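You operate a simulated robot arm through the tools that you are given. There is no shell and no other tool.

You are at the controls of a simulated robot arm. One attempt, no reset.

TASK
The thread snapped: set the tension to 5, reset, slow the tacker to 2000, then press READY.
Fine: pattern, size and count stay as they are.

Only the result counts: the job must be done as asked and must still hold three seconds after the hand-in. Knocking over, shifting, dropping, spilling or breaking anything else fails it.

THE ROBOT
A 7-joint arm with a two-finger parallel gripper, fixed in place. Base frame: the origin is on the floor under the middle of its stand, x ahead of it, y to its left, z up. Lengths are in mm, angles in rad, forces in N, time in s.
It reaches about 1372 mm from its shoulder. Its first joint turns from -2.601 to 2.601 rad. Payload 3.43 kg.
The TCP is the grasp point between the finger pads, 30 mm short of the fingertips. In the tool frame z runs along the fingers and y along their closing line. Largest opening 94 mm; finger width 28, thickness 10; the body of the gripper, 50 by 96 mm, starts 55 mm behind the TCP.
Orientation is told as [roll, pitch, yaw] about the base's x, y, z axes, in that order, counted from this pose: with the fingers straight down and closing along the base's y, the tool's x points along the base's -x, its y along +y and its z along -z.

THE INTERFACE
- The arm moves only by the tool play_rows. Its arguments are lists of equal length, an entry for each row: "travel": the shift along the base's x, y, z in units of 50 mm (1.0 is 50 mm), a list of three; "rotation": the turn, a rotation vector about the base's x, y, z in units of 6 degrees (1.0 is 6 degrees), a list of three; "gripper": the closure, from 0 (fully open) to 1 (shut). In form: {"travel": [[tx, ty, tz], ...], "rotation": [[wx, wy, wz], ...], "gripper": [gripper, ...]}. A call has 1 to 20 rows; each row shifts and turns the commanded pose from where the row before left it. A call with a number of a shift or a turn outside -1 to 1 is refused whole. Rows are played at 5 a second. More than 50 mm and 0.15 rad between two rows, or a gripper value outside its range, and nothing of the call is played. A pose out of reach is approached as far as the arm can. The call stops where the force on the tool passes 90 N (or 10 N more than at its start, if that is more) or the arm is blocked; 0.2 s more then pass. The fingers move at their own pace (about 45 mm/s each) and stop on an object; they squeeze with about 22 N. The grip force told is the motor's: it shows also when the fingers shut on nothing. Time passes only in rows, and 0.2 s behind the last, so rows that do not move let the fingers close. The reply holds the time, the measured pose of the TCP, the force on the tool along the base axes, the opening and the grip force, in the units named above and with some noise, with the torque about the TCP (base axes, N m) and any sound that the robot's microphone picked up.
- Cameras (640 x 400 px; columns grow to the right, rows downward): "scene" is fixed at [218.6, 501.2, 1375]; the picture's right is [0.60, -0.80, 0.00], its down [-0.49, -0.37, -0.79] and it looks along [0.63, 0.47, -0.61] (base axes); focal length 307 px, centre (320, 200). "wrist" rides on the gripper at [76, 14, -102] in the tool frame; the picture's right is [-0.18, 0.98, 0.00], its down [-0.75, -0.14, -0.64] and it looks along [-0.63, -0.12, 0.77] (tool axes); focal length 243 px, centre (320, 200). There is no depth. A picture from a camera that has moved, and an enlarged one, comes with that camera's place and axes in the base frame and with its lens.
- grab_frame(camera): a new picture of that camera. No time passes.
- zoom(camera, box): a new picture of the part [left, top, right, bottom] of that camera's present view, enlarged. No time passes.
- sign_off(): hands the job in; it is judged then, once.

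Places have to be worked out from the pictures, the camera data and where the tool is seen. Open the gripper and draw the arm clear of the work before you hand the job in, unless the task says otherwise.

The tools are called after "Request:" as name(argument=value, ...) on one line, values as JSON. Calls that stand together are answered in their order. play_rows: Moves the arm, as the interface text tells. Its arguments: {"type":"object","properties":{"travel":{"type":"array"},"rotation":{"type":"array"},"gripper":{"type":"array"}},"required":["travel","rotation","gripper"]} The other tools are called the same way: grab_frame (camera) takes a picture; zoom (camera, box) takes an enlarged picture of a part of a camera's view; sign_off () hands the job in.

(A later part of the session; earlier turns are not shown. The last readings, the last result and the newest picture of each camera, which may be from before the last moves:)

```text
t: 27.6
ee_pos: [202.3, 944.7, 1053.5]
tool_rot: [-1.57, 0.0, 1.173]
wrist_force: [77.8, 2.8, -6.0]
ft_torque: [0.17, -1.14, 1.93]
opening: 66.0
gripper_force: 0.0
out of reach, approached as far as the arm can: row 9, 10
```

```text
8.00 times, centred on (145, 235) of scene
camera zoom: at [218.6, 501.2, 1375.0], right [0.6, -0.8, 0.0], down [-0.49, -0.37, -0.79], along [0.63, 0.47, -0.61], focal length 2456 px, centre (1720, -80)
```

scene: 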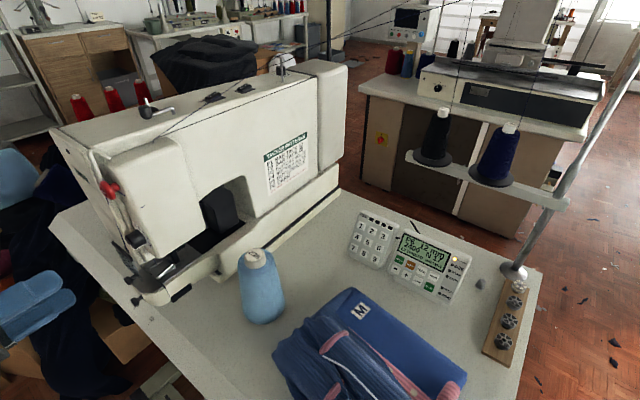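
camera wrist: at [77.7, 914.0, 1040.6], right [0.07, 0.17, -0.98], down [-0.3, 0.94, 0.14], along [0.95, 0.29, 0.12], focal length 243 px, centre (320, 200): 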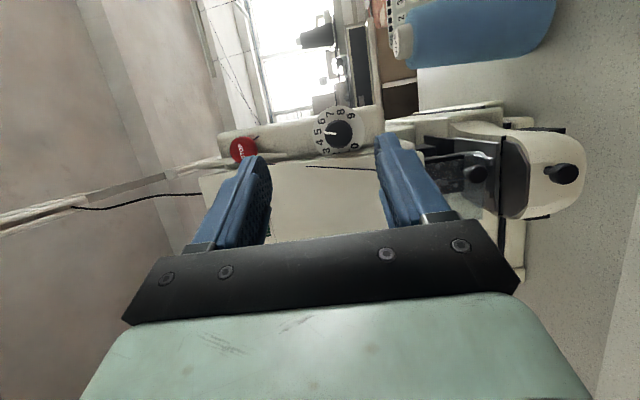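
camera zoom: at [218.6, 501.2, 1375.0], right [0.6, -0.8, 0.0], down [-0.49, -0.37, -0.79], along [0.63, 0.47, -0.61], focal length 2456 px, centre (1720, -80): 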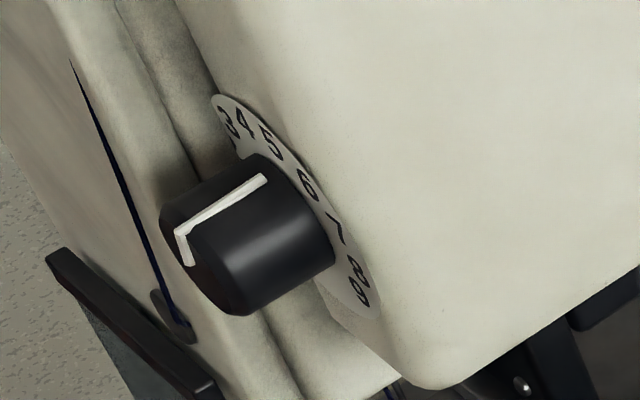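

The last rows were out of reach and a 78 N x-force shows, so I check the scene before undoing that turn.

Request:
grab_frame(camera="scene")

Request:
zoom(camera="wrist", box=[280, 80, 400, 180])

```text
taken
```

scene: 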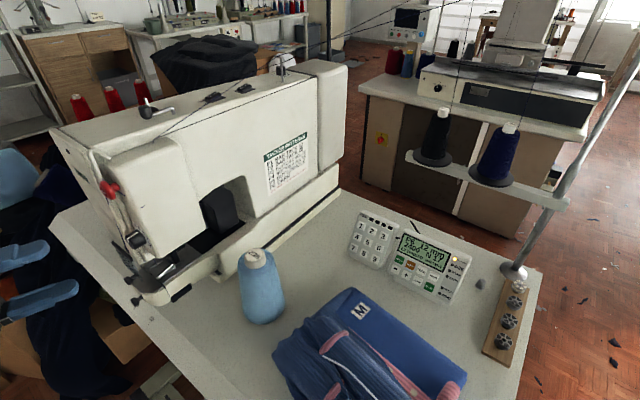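

```text
4.00 times, centred on (340, 130) of wrist
camera zoom: at [77.7, 914.0, 1040.6], right [0.07, 0.17, -0.98], down [-0.3, 0.94, 0.14], along [0.95, 0.29, 0.12], focal length 970 px, centre (240, 480)
```

zoom: 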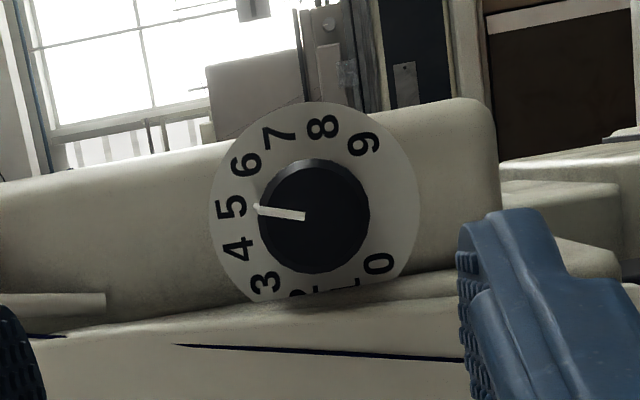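

The pointer is clearly around 5; I zoom further to measure it finely.

Request:
zoom(camera="wrist", box=[312, 103, 362, 158])

```text
7.27 times, centred on (337, 130) of wrist
camera zoom: at [77.7, 914.0, 1040.6], right [0.07, 0.17, -0.98], down [-0.3, 0.94, 0.14], along [0.95, 0.29, 0.12], focal length 1764 px, centre (196, 706)
```

zoom: 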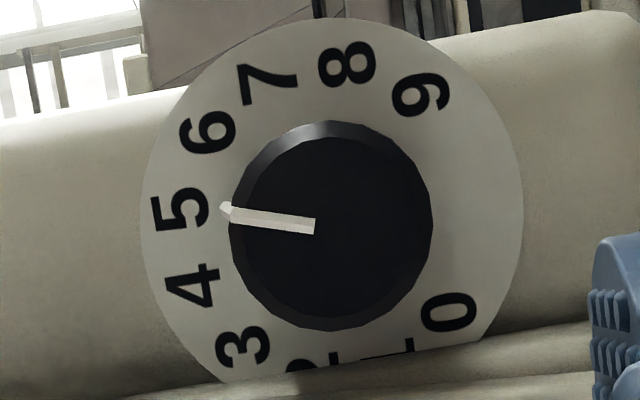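

Fitting all the numerals, the pointer sits at about 5.1 (≈3.7° high), so I'll trim it slightly. First I undo the over-turned wrist yaw and check that the force vanishes.

Request:
play_rows(travel=[[0, 0, 0], [0, 0, 0], [0, 0, 0]], rotation=[[0, 0, 1], [0, 0, 1], [0, 0, 0]], gripper=[0.3, 0.3, 0.3])

Request:
grab_frame(camera="wrist")

```text
t: 28.4
ee_pos: [202.6, 943.1, 1056.1]
tool_rot: [-1.568, 0.0, 1.372]
wrist_force: [0.4, 0.4, 0.6]
ft_torque: [-0.05, 0.0, -0.01]
opening: 65.8
gripper_force: 0.0
```

```text
taken
camera wrist: at [85.7, 888.7, 1040.9], right [0.04, 0.18, -0.98], down [-0.48, 0.87, 0.14], along [0.88, 0.47, 0.12], focal length 243 px, centre (320, 200)
```

wrist: 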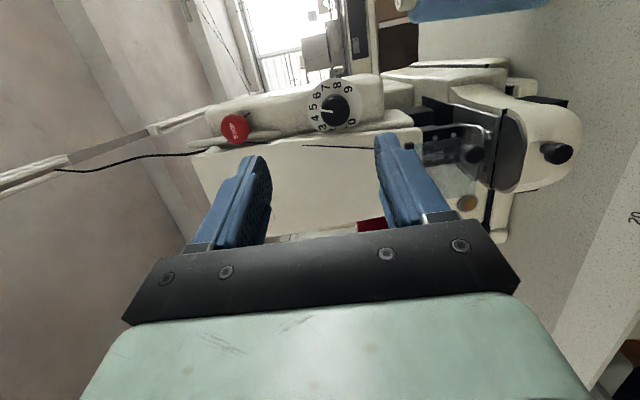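

Force is gone (it was just the arm's limit). I straighten the tool, recentre on the knob and part-close for another approach.

Request:
play_rows(travel=[[0, -0.26, -0.14], [0, -0.25, -0.14], [0, 0, 0], [0, 0, 0]], rotation=[[0, 0, 1], [0, 0, 0.9], [0, 0, 0], [0, 0, 0]], gripper=[0.62, 0.62, 0.62, 0.62])

Request:
grab_frame(camera="wrist")

Request:
zoom(camera="wrist", box=[290, 80, 370, 150])

```text
t: 29.4
ee_pos: [201.2, 916.2, 1042.6]
tool_rot: [-1.57, 0.002, 1.571]
wrist_force: [-0.4, 0.2, 0.7]
ft_torque: [0.01, 0.03, 0.0]
opening: 35.7
gripper_force: 0.1
```

```text
taken
camera wrist: at [98.0, 839.4, 1027.4], right [0.0, 0.18, -0.98], down [-0.64, 0.75, 0.14], along [0.77, 0.63, 0.12], focal length 243 px, centre (320, 200)
```

wrist: 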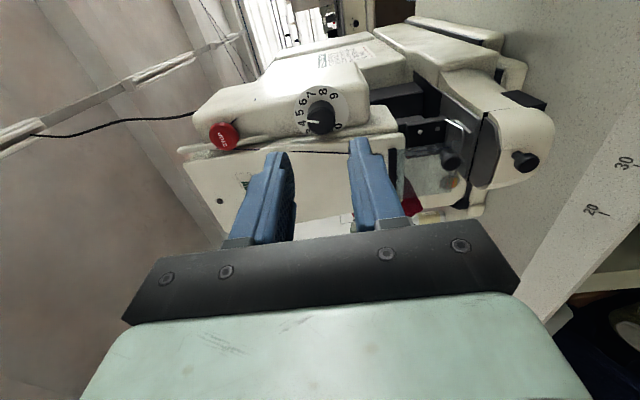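

```text
5.71 times, centred on (330, 115) of wrist
camera zoom: at [98.0, 839.4, 1027.4], right [0.0, 0.18, -0.98], down [-0.64, 0.75, 0.14], along [0.77, 0.63, 0.12], focal length 1386 px, centre (263, 686)
```

zoom: 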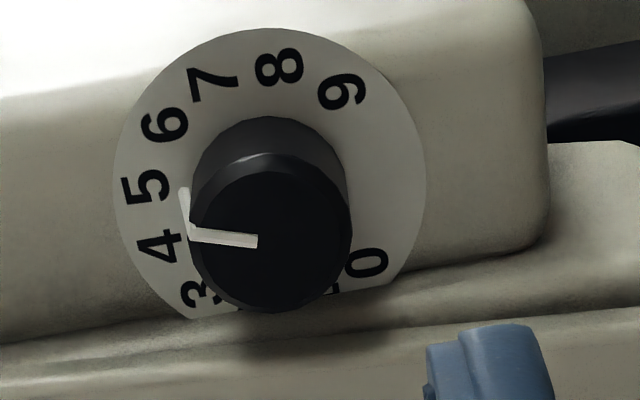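

The pointer reads ≈17–18.7° here against 15° for "5". I go back onto the knob, grip and trim by −3°.

Request:
play_rows(travel=[[0.5, 0.01, -0.01], [0.5, 0, 0], [0.4, 0, 0], [0.2, 0, 0], [0.1, 0, 0], [0, 0, 0]], rotation=[[0, 0, 0], [0, 0, 0], [0, 0, 0], [0, 0, 0], [0, 0, 0], [0, 0, 0]], gripper=[0.62, 0.62, 0.62, 0.62, 0.62, 0.62])

Request:
zoom(camera="wrist", box=[250, 80, 410, 200])

```text
t: 30.8
ee_pos: [287.8, 917.1, 1038.2]
tool_rot: [-1.57, 0.0, 1.568]
wrist_force: [0.4, 0.3, -0.6]
ft_torque: [-0.02, 0.02, 0.01]
opening: 35.8
gripper_force: 0.0
```

```text
3.33 times, centred on (330, 140) of wrist
camera zoom: at [184.6, 840.5, 1025.2], right [0.0, 0.18, -0.98], down [-0.64, 0.75, 0.14], along [0.77, 0.63, 0.12], focal length 809 px, centre (287, 400)
```

zoom: 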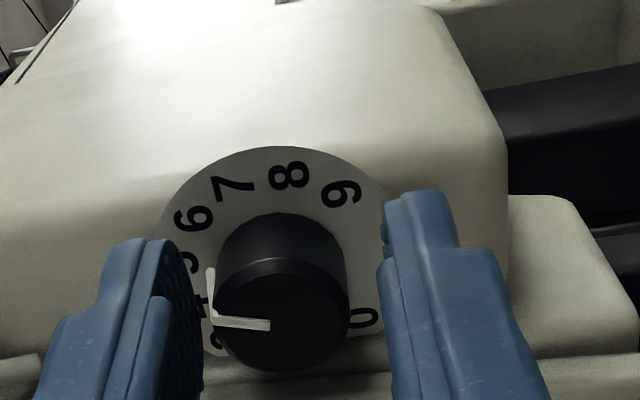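

Fingers straddle the knob; it sits ~2 mm high between them, so I raise 2 mm, close, turn −3° and release.

Request:
play_rows(travel=[[0, 0, 0.04], [0, 0, 0], [0, 0, 0], [0, 0, 0], [0, 0, 0], [0, 0, 0]], rotation=[[0, 0, 0], [0, 0, 0], [0, 0, 0], [0, 0, 0], [0, 0, 0], [0, 0, 0]], gripper=[0.62, 1, 1, 1, 1, 1])

Request:
play_rows(travel=[[0, 0, 0], [0, 0, 0], [0, 0, 0], [0, 0, 0], [0, 0, 0], [0, 0, 0]], rotation=[[-0.25, 0, 0], [-0.25, 0, 0], [0, 0, 0], [0, 0, 0], [0, 0, 0], [0, 0, 0]], gripper=[1, 1, 1, 0.62, 0.62, 0.62])

Request:
zoom(camera="wrist", box=[250, 80, 410, 200])

```text
t: 32.2
ee_pos: [287.2, 916.7, 1042.6]
tool_rot: [-1.571, 0.0, 1.572]
wrist_force: [2.3, 1.4, 6.3]
ft_torque: [0.07, -0.17, -0.11]
opening: 25.0
gripper_force: 45.1
```

```text
t: 33.6
ee_pos: [287.7, 917.2, 1041.3]
tool_rot: [-1.568, 0.05, 1.571]
wrist_force: [-0.1, 0.1, 0.4]
ft_torque: [0.0, -0.04, 0.03]
opening: 35.7
gripper_force: 0.0
```

```text
3.33 times, centred on (330, 140) of wrist
camera zoom: at [184.2, 840.2, 1031.3], right [0.0, 0.13, -0.99], down [-0.64, 0.76, 0.1], along [0.77, 0.64, 0.08], focal length 809 px, centre (287, 400)
```

zoom: 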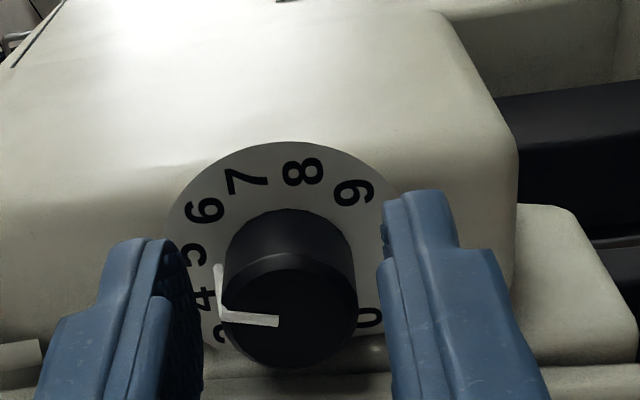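

Trimmed and released. I retreat and take a more frontal look, staying within the reachable yaw.

Request:
play_rows(travel=[[-0.3, 0, 0], [-0.7, 0, 0], [-0.8, 0, 0], [0, 0.15, 0.09], [0, 0.15, 0.09], [0, 0.15, 0.09], [0, 0, 0]], rotation=[[0, 0, 0], [0, 0, 0], [0, 0, 0], [0, 0, -1], [0, 0, -1], [0, 0, -1], [0, 0, 0]], gripper=[0.62, 0.62, 0.62, 0.3, 0.3, 0.3, 0.3])

Request:
zoom(camera="wrist", box=[280, 80, 380, 180])

Request:
zoom(camera="scene", box=[125, 210, 165, 260])

```text
t: 35.2
ee_pos: [197.7, 940.2, 1058.1]
tool_rot: [-1.568, 0.052, 1.255]
wrist_force: [-1.1, -0.5, -0.3]
ft_torque: [-0.03, -0.01, -0.02]
opening: 65.7
gripper_force: 0.1
```

```text
4.00 times, centred on (330, 130) of wrist
camera zoom: at [74.5, 898.2, 1047.2], right [0.04, 0.13, -0.99], down [-0.37, 0.92, 0.1], along [0.93, 0.37, 0.08], focal length 970 px, centre (280, 480)
```

zoom: 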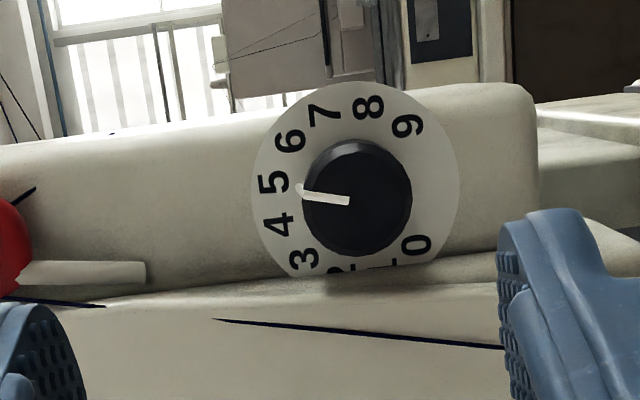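

```text
8.00 times, centred on (145, 235) of scene
camera zoom: at [218.6, 501.2, 1375.0], right [0.6, -0.8, 0.0], down [-0.49, -0.37, -0.79], along [0.63, 0.47, -0.61], focal length 2456 px, centre (1720, -80)
```

zoom: 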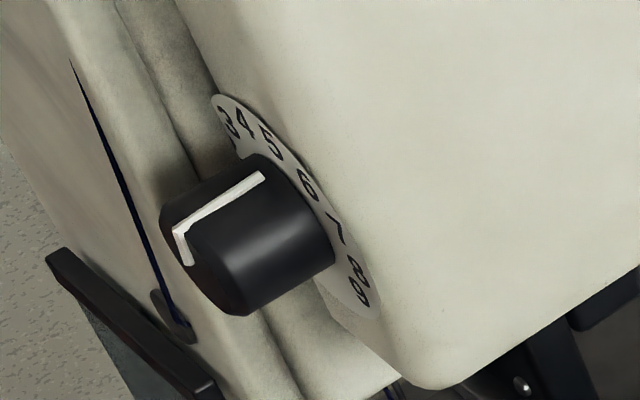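

Request:
zoom(camera="wrist", box=[310, 95, 365, 155])

```text
6.67 times, centred on (338, 125) of wrist
camera zoom: at [74.5, 898.2, 1047.2], right [0.04, 0.13, -0.99], down [-0.37, 0.92, 0.1], along [0.93, 0.37, 0.08], focal length 1618 px, centre (203, 700)
```

zoom: 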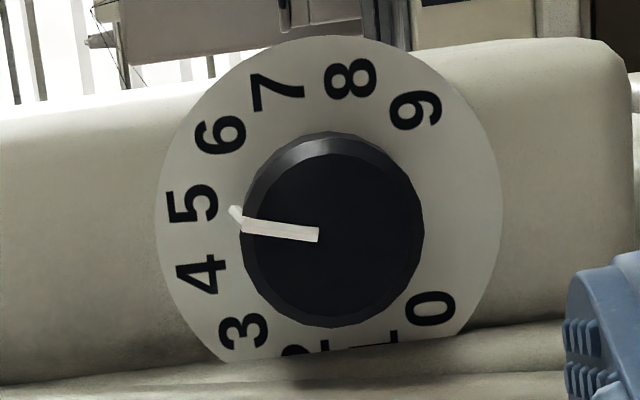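

The pointer now measures ~14–16° against 15° for "5", so the dial is on 5. To be sure this is the tension dial, I look closely at the second dial on top of the machine and its surroundings for labels.

Request:
zoom(camera="scene", box=[268, 60, 296, 86])

Request:
zoom(camera="scene", box=[130, 90, 180, 130])

Request:
grab_frame(camera="wrist")

```text
15.38 times, centred on (282, 73) of scene
camera zoom: at [218.6, 501.2, 1375.0], right [0.6, -0.8, 0.0], down [-0.49, -0.37, -0.79], along [0.63, 0.47, -0.61], focal length 4722 px, centre (905, 2154)
```

zoom: 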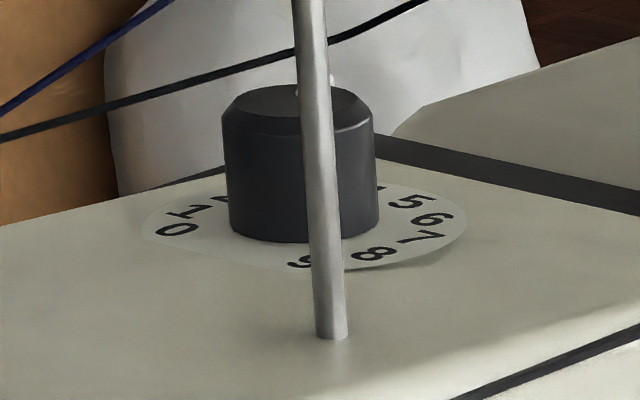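

```text
10.00 times, centred on (155, 110) of scene
camera zoom: at [218.6, 501.2, 1375.0], right [0.6, -0.8, 0.0], down [-0.49, -0.37, -0.79], along [0.63, 0.47, -0.61], focal length 3070 px, centre (1970, 1100)
```

zoom: 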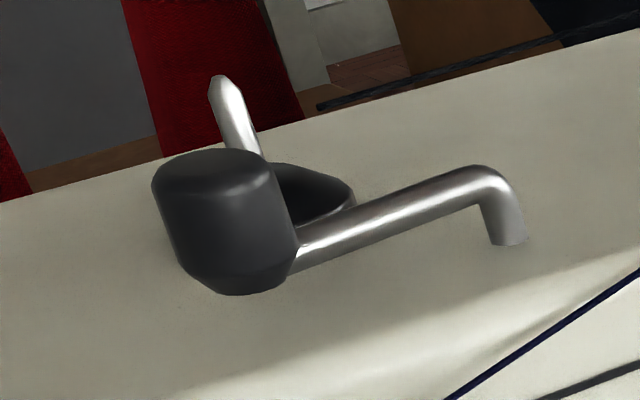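

```text
taken
camera wrist: at [74.5, 898.2, 1047.2], right [0.04, 0.13, -0.99], down [-0.37, 0.92, 0.1], along [0.93, 0.37, 0.08], focal length 243 px, centre (320, 200)
```

wrist: 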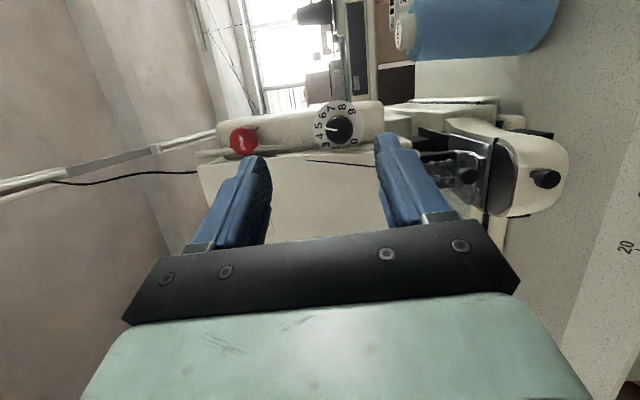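

No label is visible there, but the far side of that dial is hidden. On the way to the panel I'll take a look from above; first I back away and restore the tool roll.

Request:
play_rows(travel=[[-0.2, -0.6, 0.4], [-0.2, -0.6, 0.4], [-0.2, -0.6, 0.4], [0.166, -0.162, 0.102], [0.166, -0.162, 0.102], [0.166, -0.162, 0.102], [0.166, -0.162, 0.102], [0.166, -0.162, 0.102], [0.166, -0.162, 0.102], [0.166, -0.162, 0.102], [0.166, -0.162, 0.102], [0.166, -0.162, 0.102], [0.166, -0.162, 0.102], [0.166, -0.162, 0.102], [0.166, -0.162, 0.102], [0.166, -0.162, 0.102], [0.166, -0.162, 0.102], [0.166, -0.162, 0.102], [0.166, -0.162, 0.102]], rotation=[[0, 0, 1], [0, 0, 1], [0, 0, 1], [0.97, 0, 0], [0.97, 0, 0], [0.97, 0, 0], [0.97, 0, 0], [0.97, 0, 0], [0.97, 0, 0], [0.97, 0, 0], [0.97, 0, 0], [0.97, 0, 0], [0.97, 0, 0], [0.97, 0, 0], [0.97, 0, 0], [0.97, 0, 0], [0.97, 0, 0], [0.97, 0, 0], [0.97, 0, 0]], gripper=[0.3, 0.3, 0.3, 0.3, 0.3, 0.3, 0.3, 0.3, 0.3, 0.3, 0.3, 0.3, 0.3, 0.3, 0.3, 0.3, 0.3, 0.3, 0.3])

```text
t: 39.2
ee_pos: [300.6, 718.4, 1197.4]
tool_rot: [1.548, -1.566, -1.548]
wrist_force: [-0.2, 0.1, 0.1]
ft_torque: [-0.02, 0.01, 0.02]
opening: 65.7
gripper_force: 0.0
```

Back to the pitch −90° pose at (300, 718, 1197). I now tilt down and yaw toward the machine top while rising well above it.

Request:
play_rows(travel=[[0.36, 0.1, 0.2], [0.36, 0.1, 0.2], [0.36, 0.1, 0.2], [0.36, 0.1, 0.2], [0.36, 0.1, 0.2], [0.36, 0.1, 0.2], [0.36, 0.1, 0.2], [0.36, 0.1, 0.2], [0.36, 0.1, 0.2], [0.36, 0.1, 0.2], [0.36, 0.1, 0.2]], rotation=[[0, 0.985, 0], [0, 0.985, 0], [0, 0.985, 0], [0, 0.985, 0], [0, 0.985, 0], [0, 0.985, 0], [0, 0.985, 0], [0, 0.985, 0], [0, 0.985, 0], [0, 0.985, 0], [0, 0.985, 0]], gripper=[0.1, 0.1, 0.1, 0.1, 0.1, 0.1, 0.1, 0.1, 0.1, 0.1, 0.1])

Request:
play_rows(travel=[[0.3, 0.22, 0.14], [0.3, 0.22, 0.14], [0.3, 0.22, 0.14], [0.3, 0.22, 0.14], [0.3, 0.22, 0.14], [0.3, 0.22, 0.14], [0.3, 0.22, 0.14], [0.3, 0.22, 0.14], [0.3, 0.22, 0.14], [0.3, 0.22, 0.14], [0.3, 0.22, 0.14]], rotation=[[0, 0, 0.965], [0, 0, 0.965], [0, 0, 0.965], [0, 0, 0.965], [0, 0, 0.965], [0, 0, 0.965], [0, 0, 0.965], [0, 0, 0.965], [0, 0, 0.965], [0, 0, 0.965], [0, 0, 0.965]], gripper=[0.1, 0.1, 0.1, 0.1, 0.1, 0.1, 0.1, 0.1, 0.1, 0.1, 0.1])

Request:
grab_frame(camera="wrist")

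Request:
grab_frame(camera="scene")

```text
t: 41.6
ee_pos: [497.6, 775.8, 1308.1]
tool_rot: [0.001, -0.434, -0.002]
wrist_force: [-0.2, 0.4, 0.4]
ft_torque: [0.02, 0.0, 0.04]
opening: 84.7
gripper_force: 0.0
```

```text
t: 44.0
ee_pos: [664.6, 895.9, 1386.2]
tool_rot: [0.002, -0.437, 1.113]
wrist_force: [-0.3, -0.1, -0.1]
ft_torque: [0.02, 0.01, -0.01]
opening: 84.6
gripper_force: 0.0
```

```text
taken
camera wrist: at [600.9, 801.3, 1446.0], right [-0.81, 0.58, 0.08], down [0.31, 0.31, 0.9], along [0.5, 0.75, -0.43], focal length 243 px, centre (320, 200)
```

wrist: 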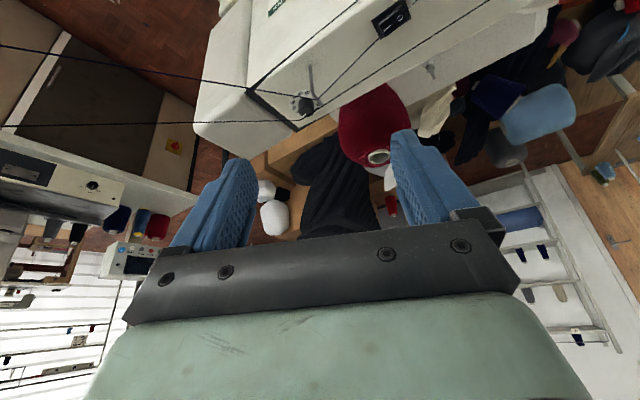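

```text
taken
```

scene: 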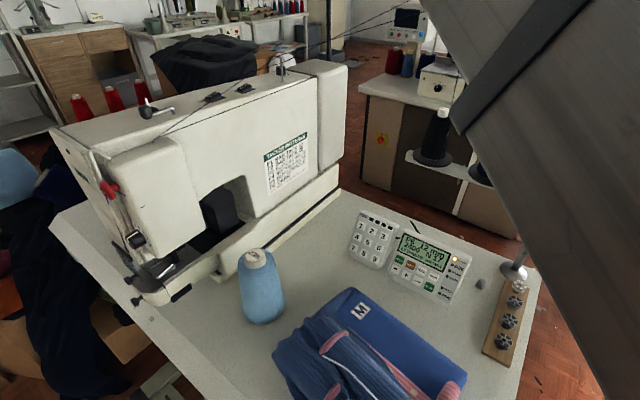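

The top dial is in the wrist view around (303,103). I zoom in on it and its surroundings.

Request:
zoom(camera="wrist", box=[270, 70, 340, 130])

Request:
zoom(camera="wrist", box=[190, 0, 450, 150])

Request:
zoom(camera="scene", box=[125, 210, 165, 260])

```text
6.67 times, centred on (305, 100) of wrist
camera zoom: at [600.9, 801.3, 1446.0], right [-0.81, 0.58, 0.08], down [0.31, 0.31, 0.9], along [0.5, 0.75, -0.43], focal length 1618 px, centre (420, 867)
```

zoom: 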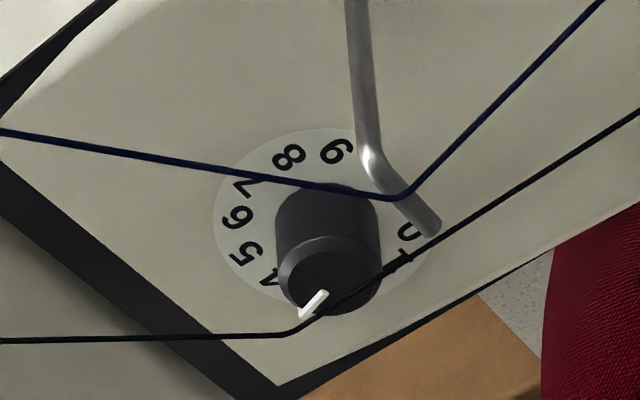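

```text
2.46 times, centred on (320, 75) of wrist
camera zoom: at [600.9, 801.3, 1446.0], right [-0.81, 0.58, 0.08], down [0.31, 0.31, 0.9], along [0.5, 0.75, -0.43], focal length 597 px, centre (320, 508)
```

zoom: 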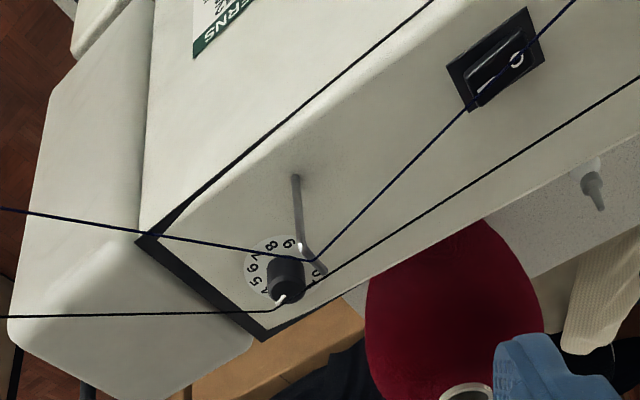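

```text
8.00 times, centred on (145, 235) of scene
camera zoom: at [218.6, 501.2, 1375.0], right [0.6, -0.8, 0.0], down [-0.49, -0.37, -0.79], along [0.63, 0.47, -0.61], focal length 2456 px, centre (1720, -80)
```

zoom: 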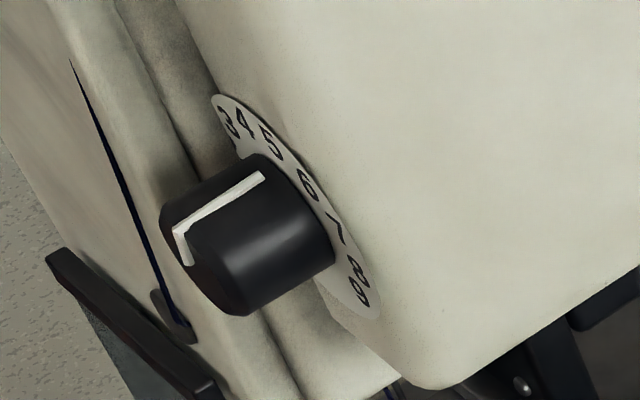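

No labels, but the black winder thread wraps the top dial while the navy needle thread runs to the head, so the face dial was the right one. Now I move over the panel with fingers down to locate the keys precisely (rough: READY/RESET/ITEM at x≈718, y≈642/614/587).

Request:
play_rows(travel=[[-0.08, -0.54, -0.25], [-0.08, -0.54, -0.25], [-0.08, -0.54, -0.25], [-0.08, -0.54, -0.25], [-0.08, -0.54, -0.25], [-0.08, -0.54, -0.25], [-0.08, -0.54, -0.25], [-0.08, -0.54, -0.25], [-0.08, -0.54, -0.25], [-0.08, -0.54, -0.25], [-0.08, -0.54, -0.25], [0, 0, -0.8], [0, 0, -0.8], [0, 0, -0.8], [0, 0, -0.8], [0, 0, -0.8]], rotation=[[0, 0, -0.966], [0, 0, -0.966], [0, 0, -0.966], [0, 0, -0.966], [0, 0, -0.966], [0, 0, -0.966], [0, 0, -0.966], [0, 0, -0.966], [0, 0, -0.966], [0, 0, -0.966], [0, 0, -0.966], [0, 0.834, 0], [0, 0.834, 0], [0, 0.834, 0], [0, 0.834, 0], [0, 0.834, 0]], gripper=[0.1, 0.1, 0.1, 0.1, 0.1, 0.1, 0.1, 0.1, 0.1, 0.1, 0.1, 0.1, 0.1, 0.1, 0.1, 0.1])

Request:
grab_frame(camera="wrist")

Request:
zoom(camera="wrist", box=[250, 90, 420, 210])

```text
t: 47.4
ee_pos: [620.1, 600.1, 1046.3]
tool_rot: [0.0, 0.0, -0.003]
wrist_force: [-0.4, 1.1, 1.2]
ft_torque: [0.02, -0.01, 0.0]
opening: 84.4
gripper_force: 0.1
```

```text
taken
camera wrist: at [542.0, 615.0, 1149.1], right [0.19, 0.98, 0.0], down [0.75, -0.14, 0.64], along [0.63, -0.12, -0.77], focal length 243 px, centre (320, 200)
```

wrist: 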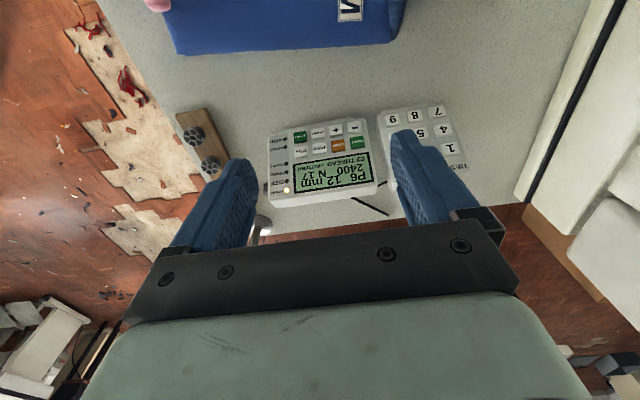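

```text
3.33 times, centred on (335, 150) of wrist
camera zoom: at [542.0, 615.0, 1149.1], right [0.19, 0.98, 0.0], down [0.75, -0.14, 0.64], along [0.63, -0.12, -0.77], focal length 809 px, centre (270, 367)
```

zoom: 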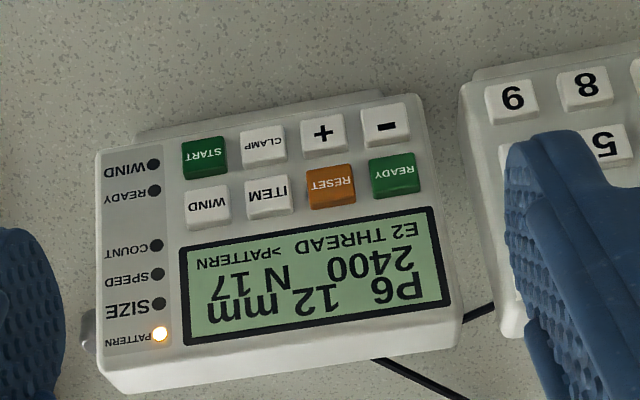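

Triangulation between scene and wrist is too shallow to get the key heights well, so I take a second wrist view with the same orientation, shifted 90 mm in +x.

Request:
play_rows(travel=[[0.6, 0, 0], [0.6, 0, 0], [0.6, 0, 0], [0, 0, 0], [0, 0, 0]], rotation=[[0, 0, 0], [0, 0, 0], [0, 0, 0], [0, 0, 0], [0, 0, 0]], gripper=[0.1, 0.1, 0.1, 0.1, 0.1])

Request:
grab_frame(camera="wrist")

Request:
zoom(camera="wrist", box=[240, 40, 410, 160])

```text
t: 48.6
ee_pos: [709.5, 600.1, 1044.4]
tool_rot: [-0.001, 0.0, -0.004]
wrist_force: [-0.2, -0.6, 0.5]
ft_torque: [-0.03, 0.01, 0.01]
opening: 84.4
gripper_force: 0.1
```

```text
taken
camera wrist: at [632.8, 613.4, 1146.8], right [0.19, 0.98, 0.0], down [0.75, -0.14, 0.64], along [0.63, -0.12, -0.77], focal length 243 px, centre (320, 200)
```

wrist: 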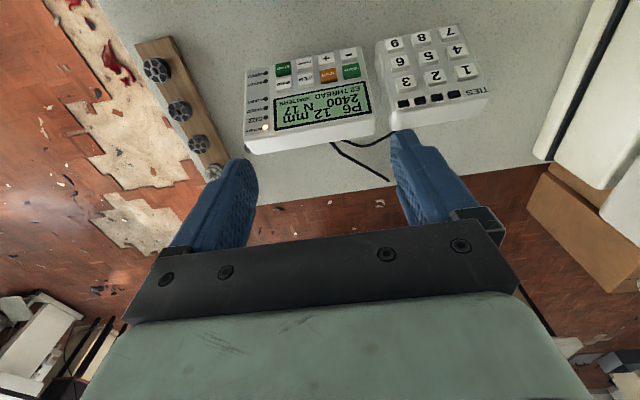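

```text
3.33 times, centred on (325, 100) of wrist
camera zoom: at [632.8, 613.4, 1146.8], right [0.19, 0.98, 0.0], down [0.75, -0.14, 0.64], along [0.63, -0.12, -0.77], focal length 809 px, centre (303, 533)
```

zoom: 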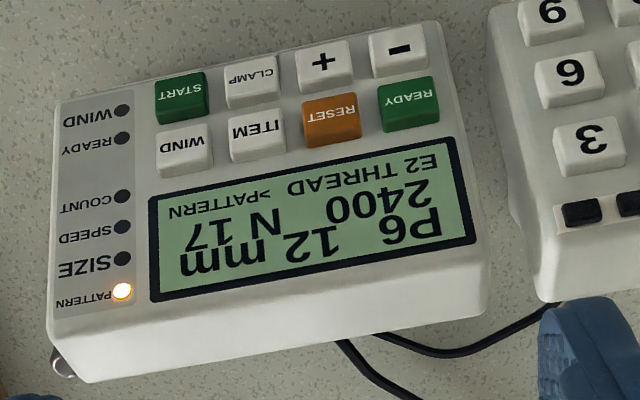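

From this stereo pair the panel face is steep: upper key row at about x≈700, z≈842, lower row at x≈689, z≈818, columns at y≈636/610/584/558 (normal ≈ (−0.90, 0, 0.43)). I tilt the tool 55° and close the fingers to press along that normal.

Request:
play_rows(travel=[[-0.22, 0.02, -0.09], [-0.22, 0.02, -0.09], [-0.22, 0.02, -0.09], [-0.22, 0.02, -0.09], [-0.22, 0.02, -0.09], [-0.22, 0.02, -0.09], [-0.22, 0.02, -0.09], [-0.22, 0.02, -0.09], [-0.22, 0.02, -0.09], [-0.22, 0.02, -0.09], [0, 0, 0]], rotation=[[0, -0.917, 0], [0, -0.917, 0], [0, -0.917, 0], [0, -0.917, 0], [0, -0.917, 0], [0, -0.917, 0], [0, -0.917, 0], [0, -0.917, 0], [0, -0.917, 0], [0, -0.917, 0], [0, 0, 0]], gripper=[1, 1, 1, 1, 1, 1, 1, 1, 1, 1, 1])

Request:
grab_frame(camera="wrist")

Request:
grab_frame(camera="scene")

```text
t: 51.0
ee_pos: [597.6, 609.9, 1001.7]
tool_rot: [0.005, -0.963, -0.008]
wrist_force: [-0.4, -0.8, -0.2]
ft_torque: [-0.01, -0.03, 0.0]
opening: 0.0
gripper_force: 22.2
```

```text
taken
camera wrist: at [468.8, 622.8, 998.6], right [0.11, 0.98, 0.15], down [-0.1, -0.14, 0.98], along [0.99, -0.12, 0.08], focal length 243 px, centre (320, 200)
```

wrist: 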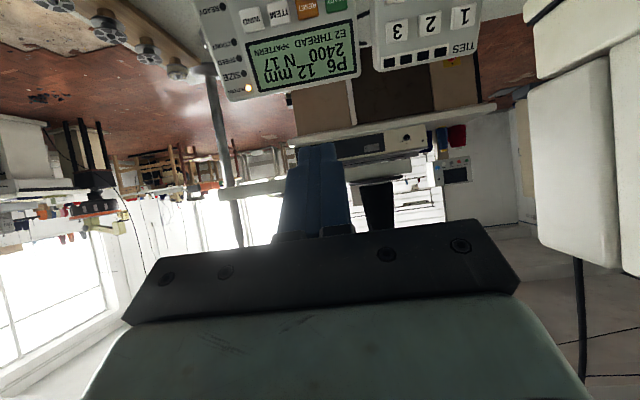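

```text
taken
```

scene: 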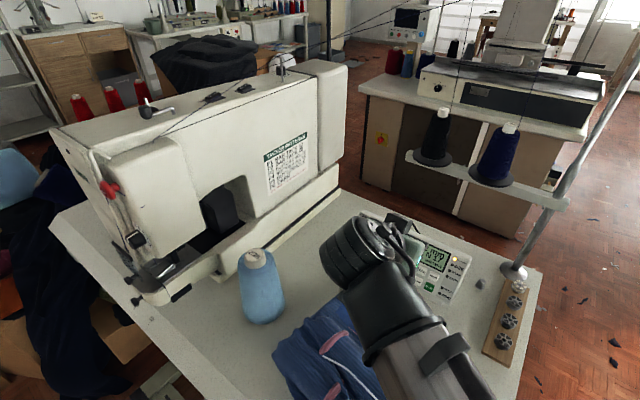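

The tool points at the panel; the wrist camera sees the display upside down. I descend to a standoff in front of RESET.

Request:
play_rows(travel=[[0.25, 0, -0.86], [0.25, 0, -0.86], [0.25, 0, -0.86], [0, 0, 0]], rotation=[[0, 0, 0], [0, 0, 0], [0, 0, 0], [0, 0, 0]], gripper=[1, 1, 1, 1])

Request:
grab_frame(camera="wrist")

Request:
zoom(camera="wrist", box=[220, 60, 420, 220])

Request:
zoom(camera="scene", box=[335, 200, 485, 310])

```text
t: 52.0
ee_pos: [638.7, 608.3, 875.5]
tool_rot: [0.005, -0.96, -0.006]
wrist_force: [-0.6, 0.6, -0.4]
ft_torque: [0.01, 0.02, 0.03]
opening: 0.1
gripper_force: 21.7
```

```text
taken
camera wrist: at [510.6, 623.4, 871.3], right [0.11, 0.98, 0.15], down [-0.09, -0.14, 0.99], along [0.99, -0.12, 0.08], focal length 243 px, centre (320, 200)
```

wrist: 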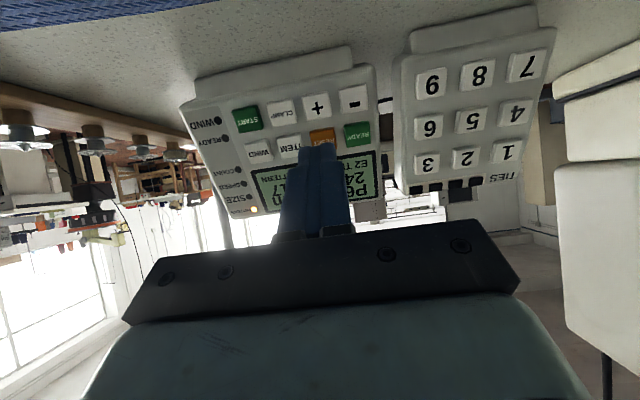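

```text
2.50 times, centred on (320, 140) of wrist
camera zoom: at [510.6, 623.4, 871.3], right [0.11, 0.98, 0.15], down [-0.09, -0.14, 0.99], along [0.99, -0.12, 0.08], focal length 606 px, centre (320, 350)
```

zoom: 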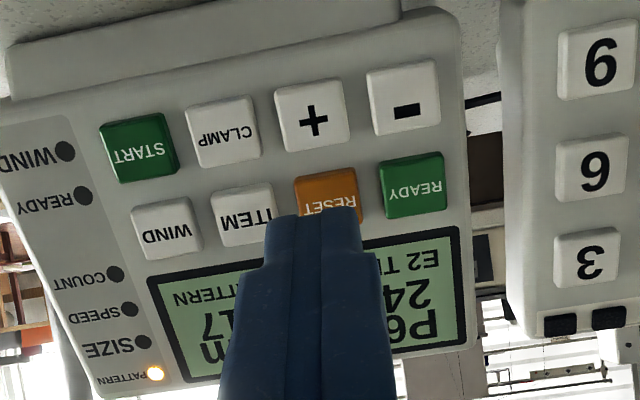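

```text
3.64 times, centred on (410, 255) of scene
camera zoom: at [218.6, 501.2, 1375.0], right [0.6, -0.8, 0.0], down [-0.49, -0.37, -0.79], along [0.63, 0.47, -0.61], focal length 1116 px, centre (-7, 0)
```

zoom: 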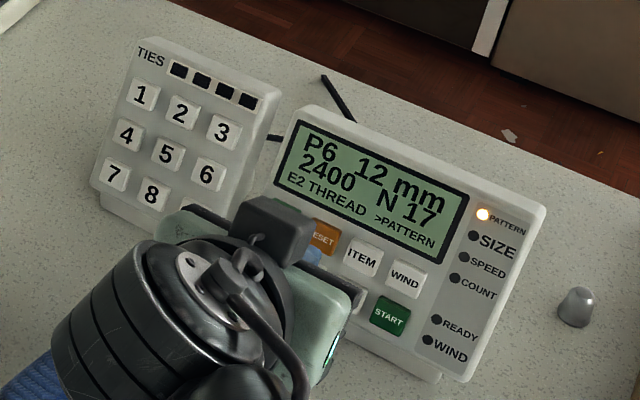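

The keys from this third view: RESET ≈ (700.5, 610, 840.5), READY y≈636, ITEM y≈584, "−" ≈ (689, 636.5, 818); the closed tip is lined up on RESET about 41 mm off. I advance 32 mm along the normal.

Request:
play_rows(travel=[[0.286, 0.01, -0.143], [0.286, 0.01, -0.143], [0, 0, 0]], rotation=[[0, 0, 0], [0, 0, 0], [0, 0, 0]], gripper=[1, 1, 1])

Request:
zoom(camera="wrist", box=[220, 40, 420, 200])

Request:
zoom(camera="scene", box=[360, 210, 480, 310])

```text
t: 52.8
ee_pos: [665.5, 610.1, 860.0]
tool_rot: [0.005, -0.961, -0.007]
wrist_force: [-0.5, -0.6, -0.6]
ft_torque: [0.0, 0.02, -0.04]
opening: 0.0
gripper_force: 22.2
```

```text
2.50 times, centred on (320, 120) of wrist
camera zoom: at [537.1, 624.2, 855.9], right [0.11, 0.98, 0.15], down [-0.09, -0.14, 0.99], along [0.99, -0.12, 0.08], focal length 606 px, centre (320, 400)
```

zoom: 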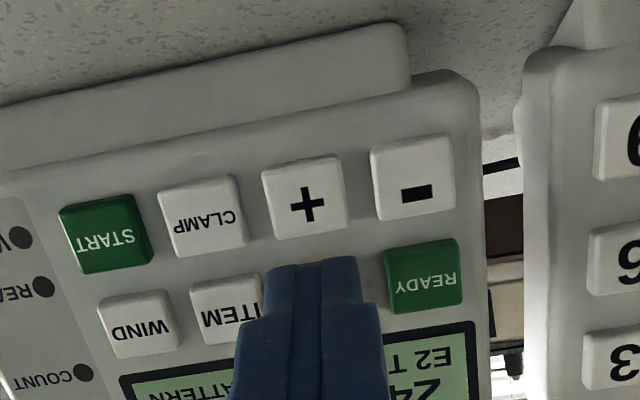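

```text
4.00 times, centred on (420, 260) of scene
camera zoom: at [218.6, 501.2, 1375.0], right [0.6, -0.8, 0.0], down [-0.49, -0.37, -0.79], along [0.63, 0.47, -0.61], focal length 1228 px, centre (-80, -40)
```

zoom: 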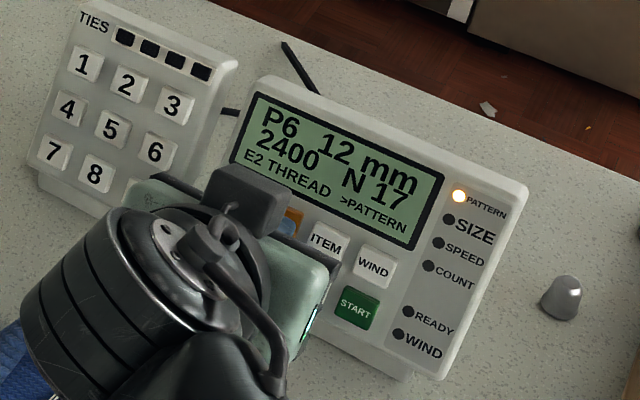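

The tip is about 2 mm to the −y side of RESET's centre; I correct and creep in along the normal, watching force.

Request:
play_rows(travel=[[0.036, 0.04, -0.018], [0.036, 0, -0.018], [0.036, 0, -0.018], [0, 0, 0]], rotation=[[0, 0, 0], [0, 0, 0], [0, 0, 0], [0, 0, 0]], gripper=[1, 1, 1, 1])

Request:
play_rows(travel=[[0.036, 0, -0.018], [0, 0, 0]], rotation=[[0, 0, 0], [0, 0, 0]], gripper=[1, 1])

Request:
zoom(camera="scene", box=[360, 210, 480, 310])

```text
t: 53.8
ee_pos: [670.6, 613.1, 856.9]
tool_rot: [0.006, -0.959, -0.005]
wrist_force: [-0.6, 0.4, 0.0]
ft_torque: [0.02, -0.03, 0.0]
opening: 0.0
gripper_force: 22.1
```

```text
t: 54.4
ee_pos: [672.8, 612.6, 856.5]
tool_rot: [0.004, -0.961, -0.004]
wrist_force: [0.2, -0.2, 0.5]
ft_torque: [-0.01, 0.0, 0.01]
opening: 0.0
gripper_force: 21.9
```

```text
4.00 times, centred on (420, 260) of scene
camera zoom: at [218.6, 501.2, 1375.0], right [0.6, -0.8, 0.0], down [-0.49, -0.37, -0.79], along [0.63, 0.47, -0.61], focal length 1228 px, centre (-80, -40)
```

zoom: 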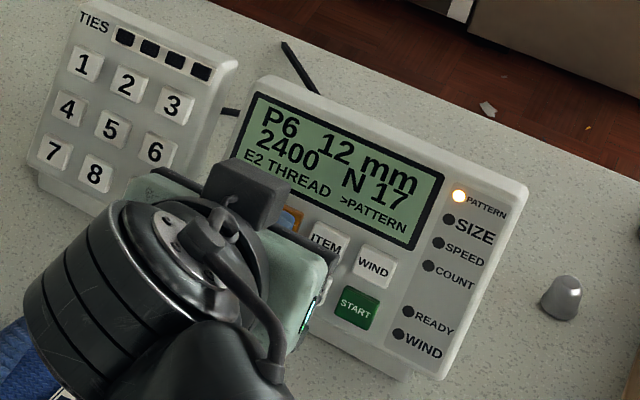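

Request:
zoom(camera="wrist", box=[240, 60, 400, 180])

```text
3.33 times, centred on (320, 120) of wrist
camera zoom: at [544.2, 627.0, 852.0], right [0.11, 0.98, 0.15], down [-0.09, -0.14, 0.99], along [0.99, -0.12, 0.08], focal length 809 px, centre (320, 467)
```

zoom: 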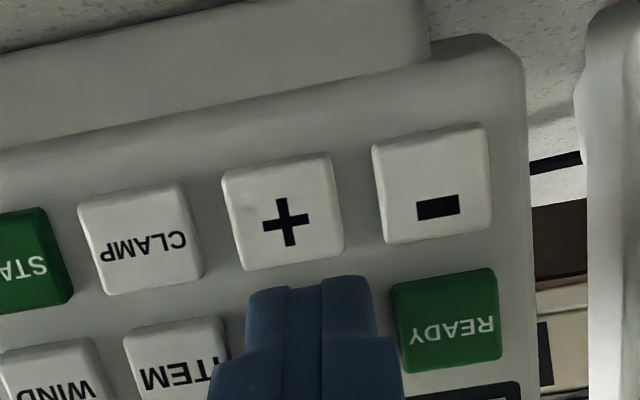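

The tip is centred over RESET with gaps to ITEM, READY and "+". No contact yet; I continue in small steps.

Request:
play_rows(travel=[[0.036, 0, -0.018], [0, 0, 0]], rotation=[[0, 0, 0], [0, 0, 0]], gripper=[1, 1])

Request:
play_rows(travel=[[0.036, 0, -0.018], [0, 0, 0]], rotation=[[0, 0, 0], [0, 0, 0]], gripper=[1, 1])

Request:
zoom(camera="scene", box=[360, 210, 480, 310])

```text
t: 55.0
ee_pos: [674.5, 612.8, 855.4]
tool_rot: [0.007, -0.961, -0.006]
wrist_force: [-0.9, 0.4, -1.1]
ft_torque: [-0.02, -0.01, -0.01]
opening: 0.0
gripper_force: 22.4
```

```text
t: 55.6
ee_pos: [676.6, 612.8, 854.0]
tool_rot: [0.005, -0.96, -0.005]
wrist_force: [-4.7, 0.1, 0.7]
ft_torque: [0.0, 0.04, 0.0]
opening: 0.1
gripper_force: 22.4
heard: click
```

```text
4.00 times, centred on (420, 260) of scene
camera zoom: at [218.6, 501.2, 1375.0], right [0.6, -0.8, 0.0], down [-0.49, -0.37, -0.79], along [0.63, 0.47, -0.61], focal length 1228 px, centre (-80, -40)
```

zoom: 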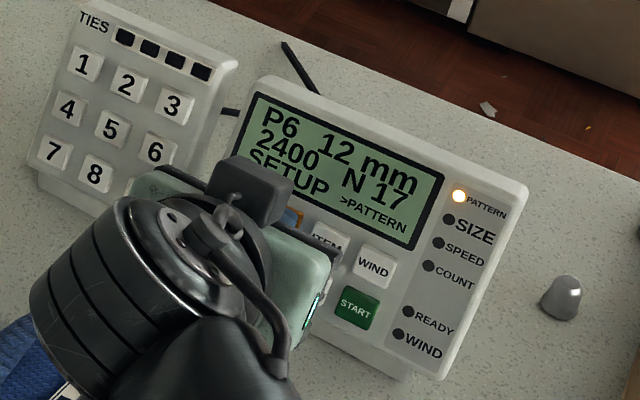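

RESET clicked at under 5 N and the display now says SETUP with the E2 error cleared. I back off 15 mm, shift one column (−26 mm in y) to ITEM and come back in.

Request:
play_rows(travel=[[-0.27, 0, 0.134], [0, -0.26, 0], [0, -0.26, 0], [0.216, 0, -0.107], [0, 0, 0]], rotation=[[0, 0, 0], [0, 0, 0], [0, 0, 0], [0, 0, 0], [0, 0, 0]], gripper=[1, 1, 1, 1, 1])

Request:
zoom(camera="wrist", box=[240, 60, 400, 180])

Request:
zoom(camera="scene", box=[360, 210, 480, 310])

```text
t: 56.8
ee_pos: [674.1, 584.8, 854.6]
tool_rot: [0.005, -0.962, -0.006]
wrist_force: [-1.4, -0.4, 0.0]
ft_torque: [0.01, -0.01, 0.01]
opening: 0.0
gripper_force: 21.8
```

```text
3.33 times, centred on (320, 120) of wrist
camera zoom: at [545.2, 599.9, 851.1], right [0.11, 0.98, 0.15], down [-0.09, -0.14, 0.99], along [0.99, -0.12, 0.08], focal length 809 px, centre (320, 467)
```

zoom: 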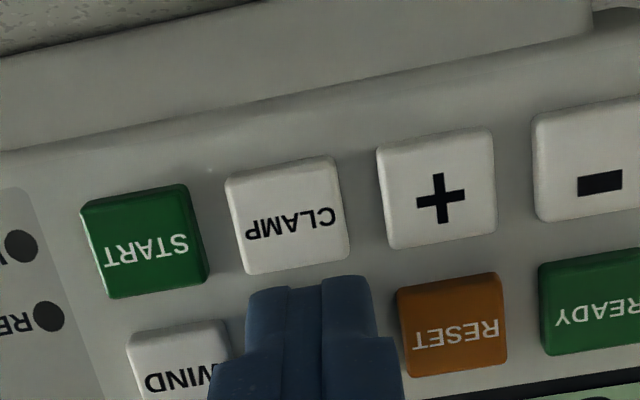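

```text
4.00 times, centred on (420, 260) of scene
camera zoom: at [218.6, 501.2, 1375.0], right [0.6, -0.8, 0.0], down [-0.49, -0.37, -0.79], along [0.63, 0.47, -0.61], focal length 1228 px, centre (-80, -40)
```

zoom: 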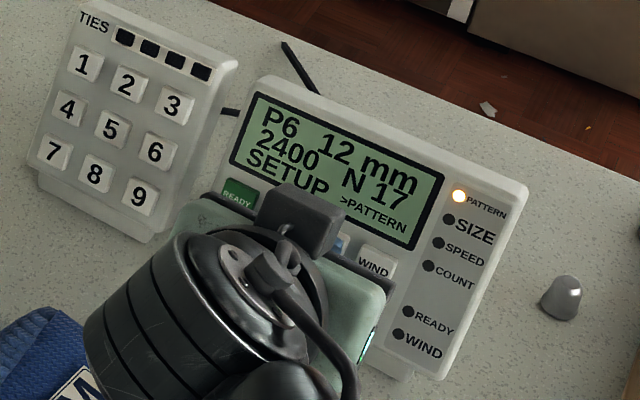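

Tip is centred on ITEM between WIND and RESET. I press in by small steps until the click.

Request:
play_rows(travel=[[0.036, 0, -0.018], [0, 0, 0]], rotation=[[0, 0, 0], [0, 0, 0]], gripper=[1, 1])

Request:
zoom(camera="scene", box=[360, 210, 480, 310])

```text
t: 57.4
ee_pos: [675.9, 586.5, 854.3]
tool_rot: [0.005, -0.96, -0.005]
wrist_force: [-1.0, -0.1, 1.2]
ft_torque: [-0.01, -0.02, 0.0]
opening: 0.0
gripper_force: 21.6
heard: click
```

```text
4.00 times, centred on (420, 260) of scene
camera zoom: at [218.6, 501.2, 1375.0], right [0.6, -0.8, 0.0], down [-0.49, -0.37, -0.79], along [0.63, 0.47, -0.61], focal length 1228 px, centre (-80, -40)
```

zoom: 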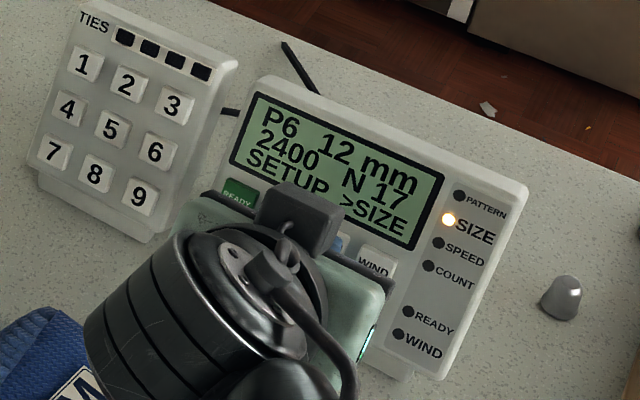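

ITEM clicked and the cursor moved to SIZE. I release and press once more for SPEED.

Request:
play_rows(travel=[[-0.126, 0, 0.063], [0, 0, 0], [0.09, 0, -0.045], [0.036, 0, -0.018], [0, 0, 0]], rotation=[[0, 0, 0], [0, 0, 0], [0, 0, 0], [0, 0, 0], [0, 0, 0]], gripper=[1, 1, 1, 1, 1])

Request:
zoom(camera="scene", box=[360, 210, 480, 310])

```text
t: 58.6
ee_pos: [675.5, 587.4, 853.4]
tool_rot: [0.005, -0.96, -0.005]
wrist_force: [-1.6, 0.6, 1.3]
ft_torque: [-0.02, -0.04, -0.01]
opening: 0.2
gripper_force: 22.4
heard: click
```

```text
4.00 times, centred on (420, 260) of scene
camera zoom: at [218.6, 501.2, 1375.0], right [0.6, -0.8, 0.0], down [-0.49, -0.37, -0.79], along [0.63, 0.47, -0.61], focal length 1228 px, centre (-80, -40)
```

zoom: 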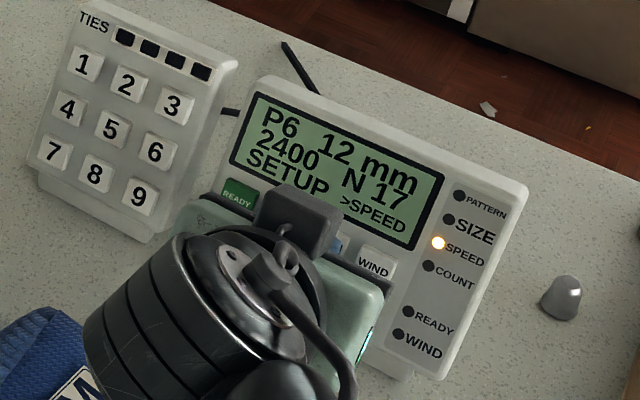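

SPEED is selected (2400). I back off and move to the "−" key: two columns +y, one row down.

Request:
play_rows(travel=[[-0.27, 0, 0.134], [-0.115, 0.52, -0.225], [-0.115, 0.52, -0.225], [0.18, 0, -0.09], [0, 0, 0]], rotation=[[0, 0, 0], [0, 0, 0], [0, 0, 0], [0, 0, 0], [0, 0, 0]], gripper=[1, 1, 1, 1, 1])

Request:
zoom(camera="wrist", box=[240, 60, 400, 180])

Request:
grab_frame(camera="scene")

```text
t: 59.8
ee_pos: [655.9, 636.3, 839.1]
tool_rot: [0.02, -0.962, -0.017]
wrist_force: [-33.6, 1.1, 85.0]
ft_torque: [0.87, 13.61, 0.36]
opening: 0.0
gripper_force: 21.8
```

```text
3.33 times, centred on (320, 120) of wrist
camera zoom: at [527.6, 650.6, 835.1], right [0.11, 0.98, 0.16], down [-0.1, -0.15, 0.98], along [0.99, -0.12, 0.08], focal length 809 px, centre (320, 467)
```

zoom: 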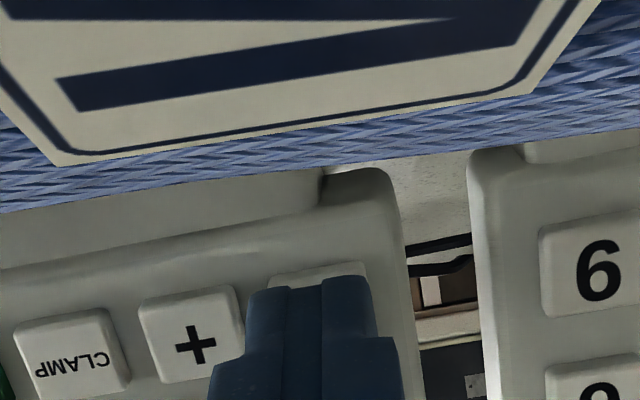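

```text
taken
```

scene: 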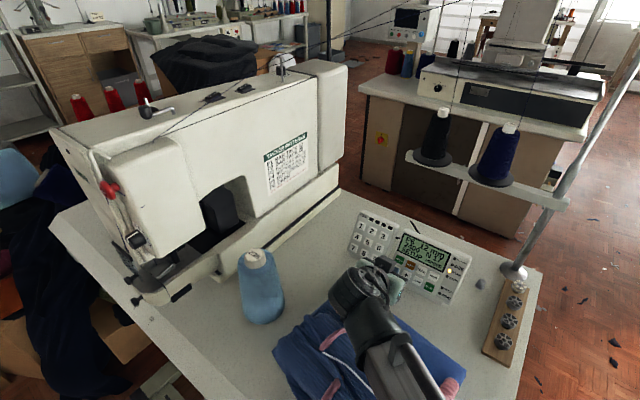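

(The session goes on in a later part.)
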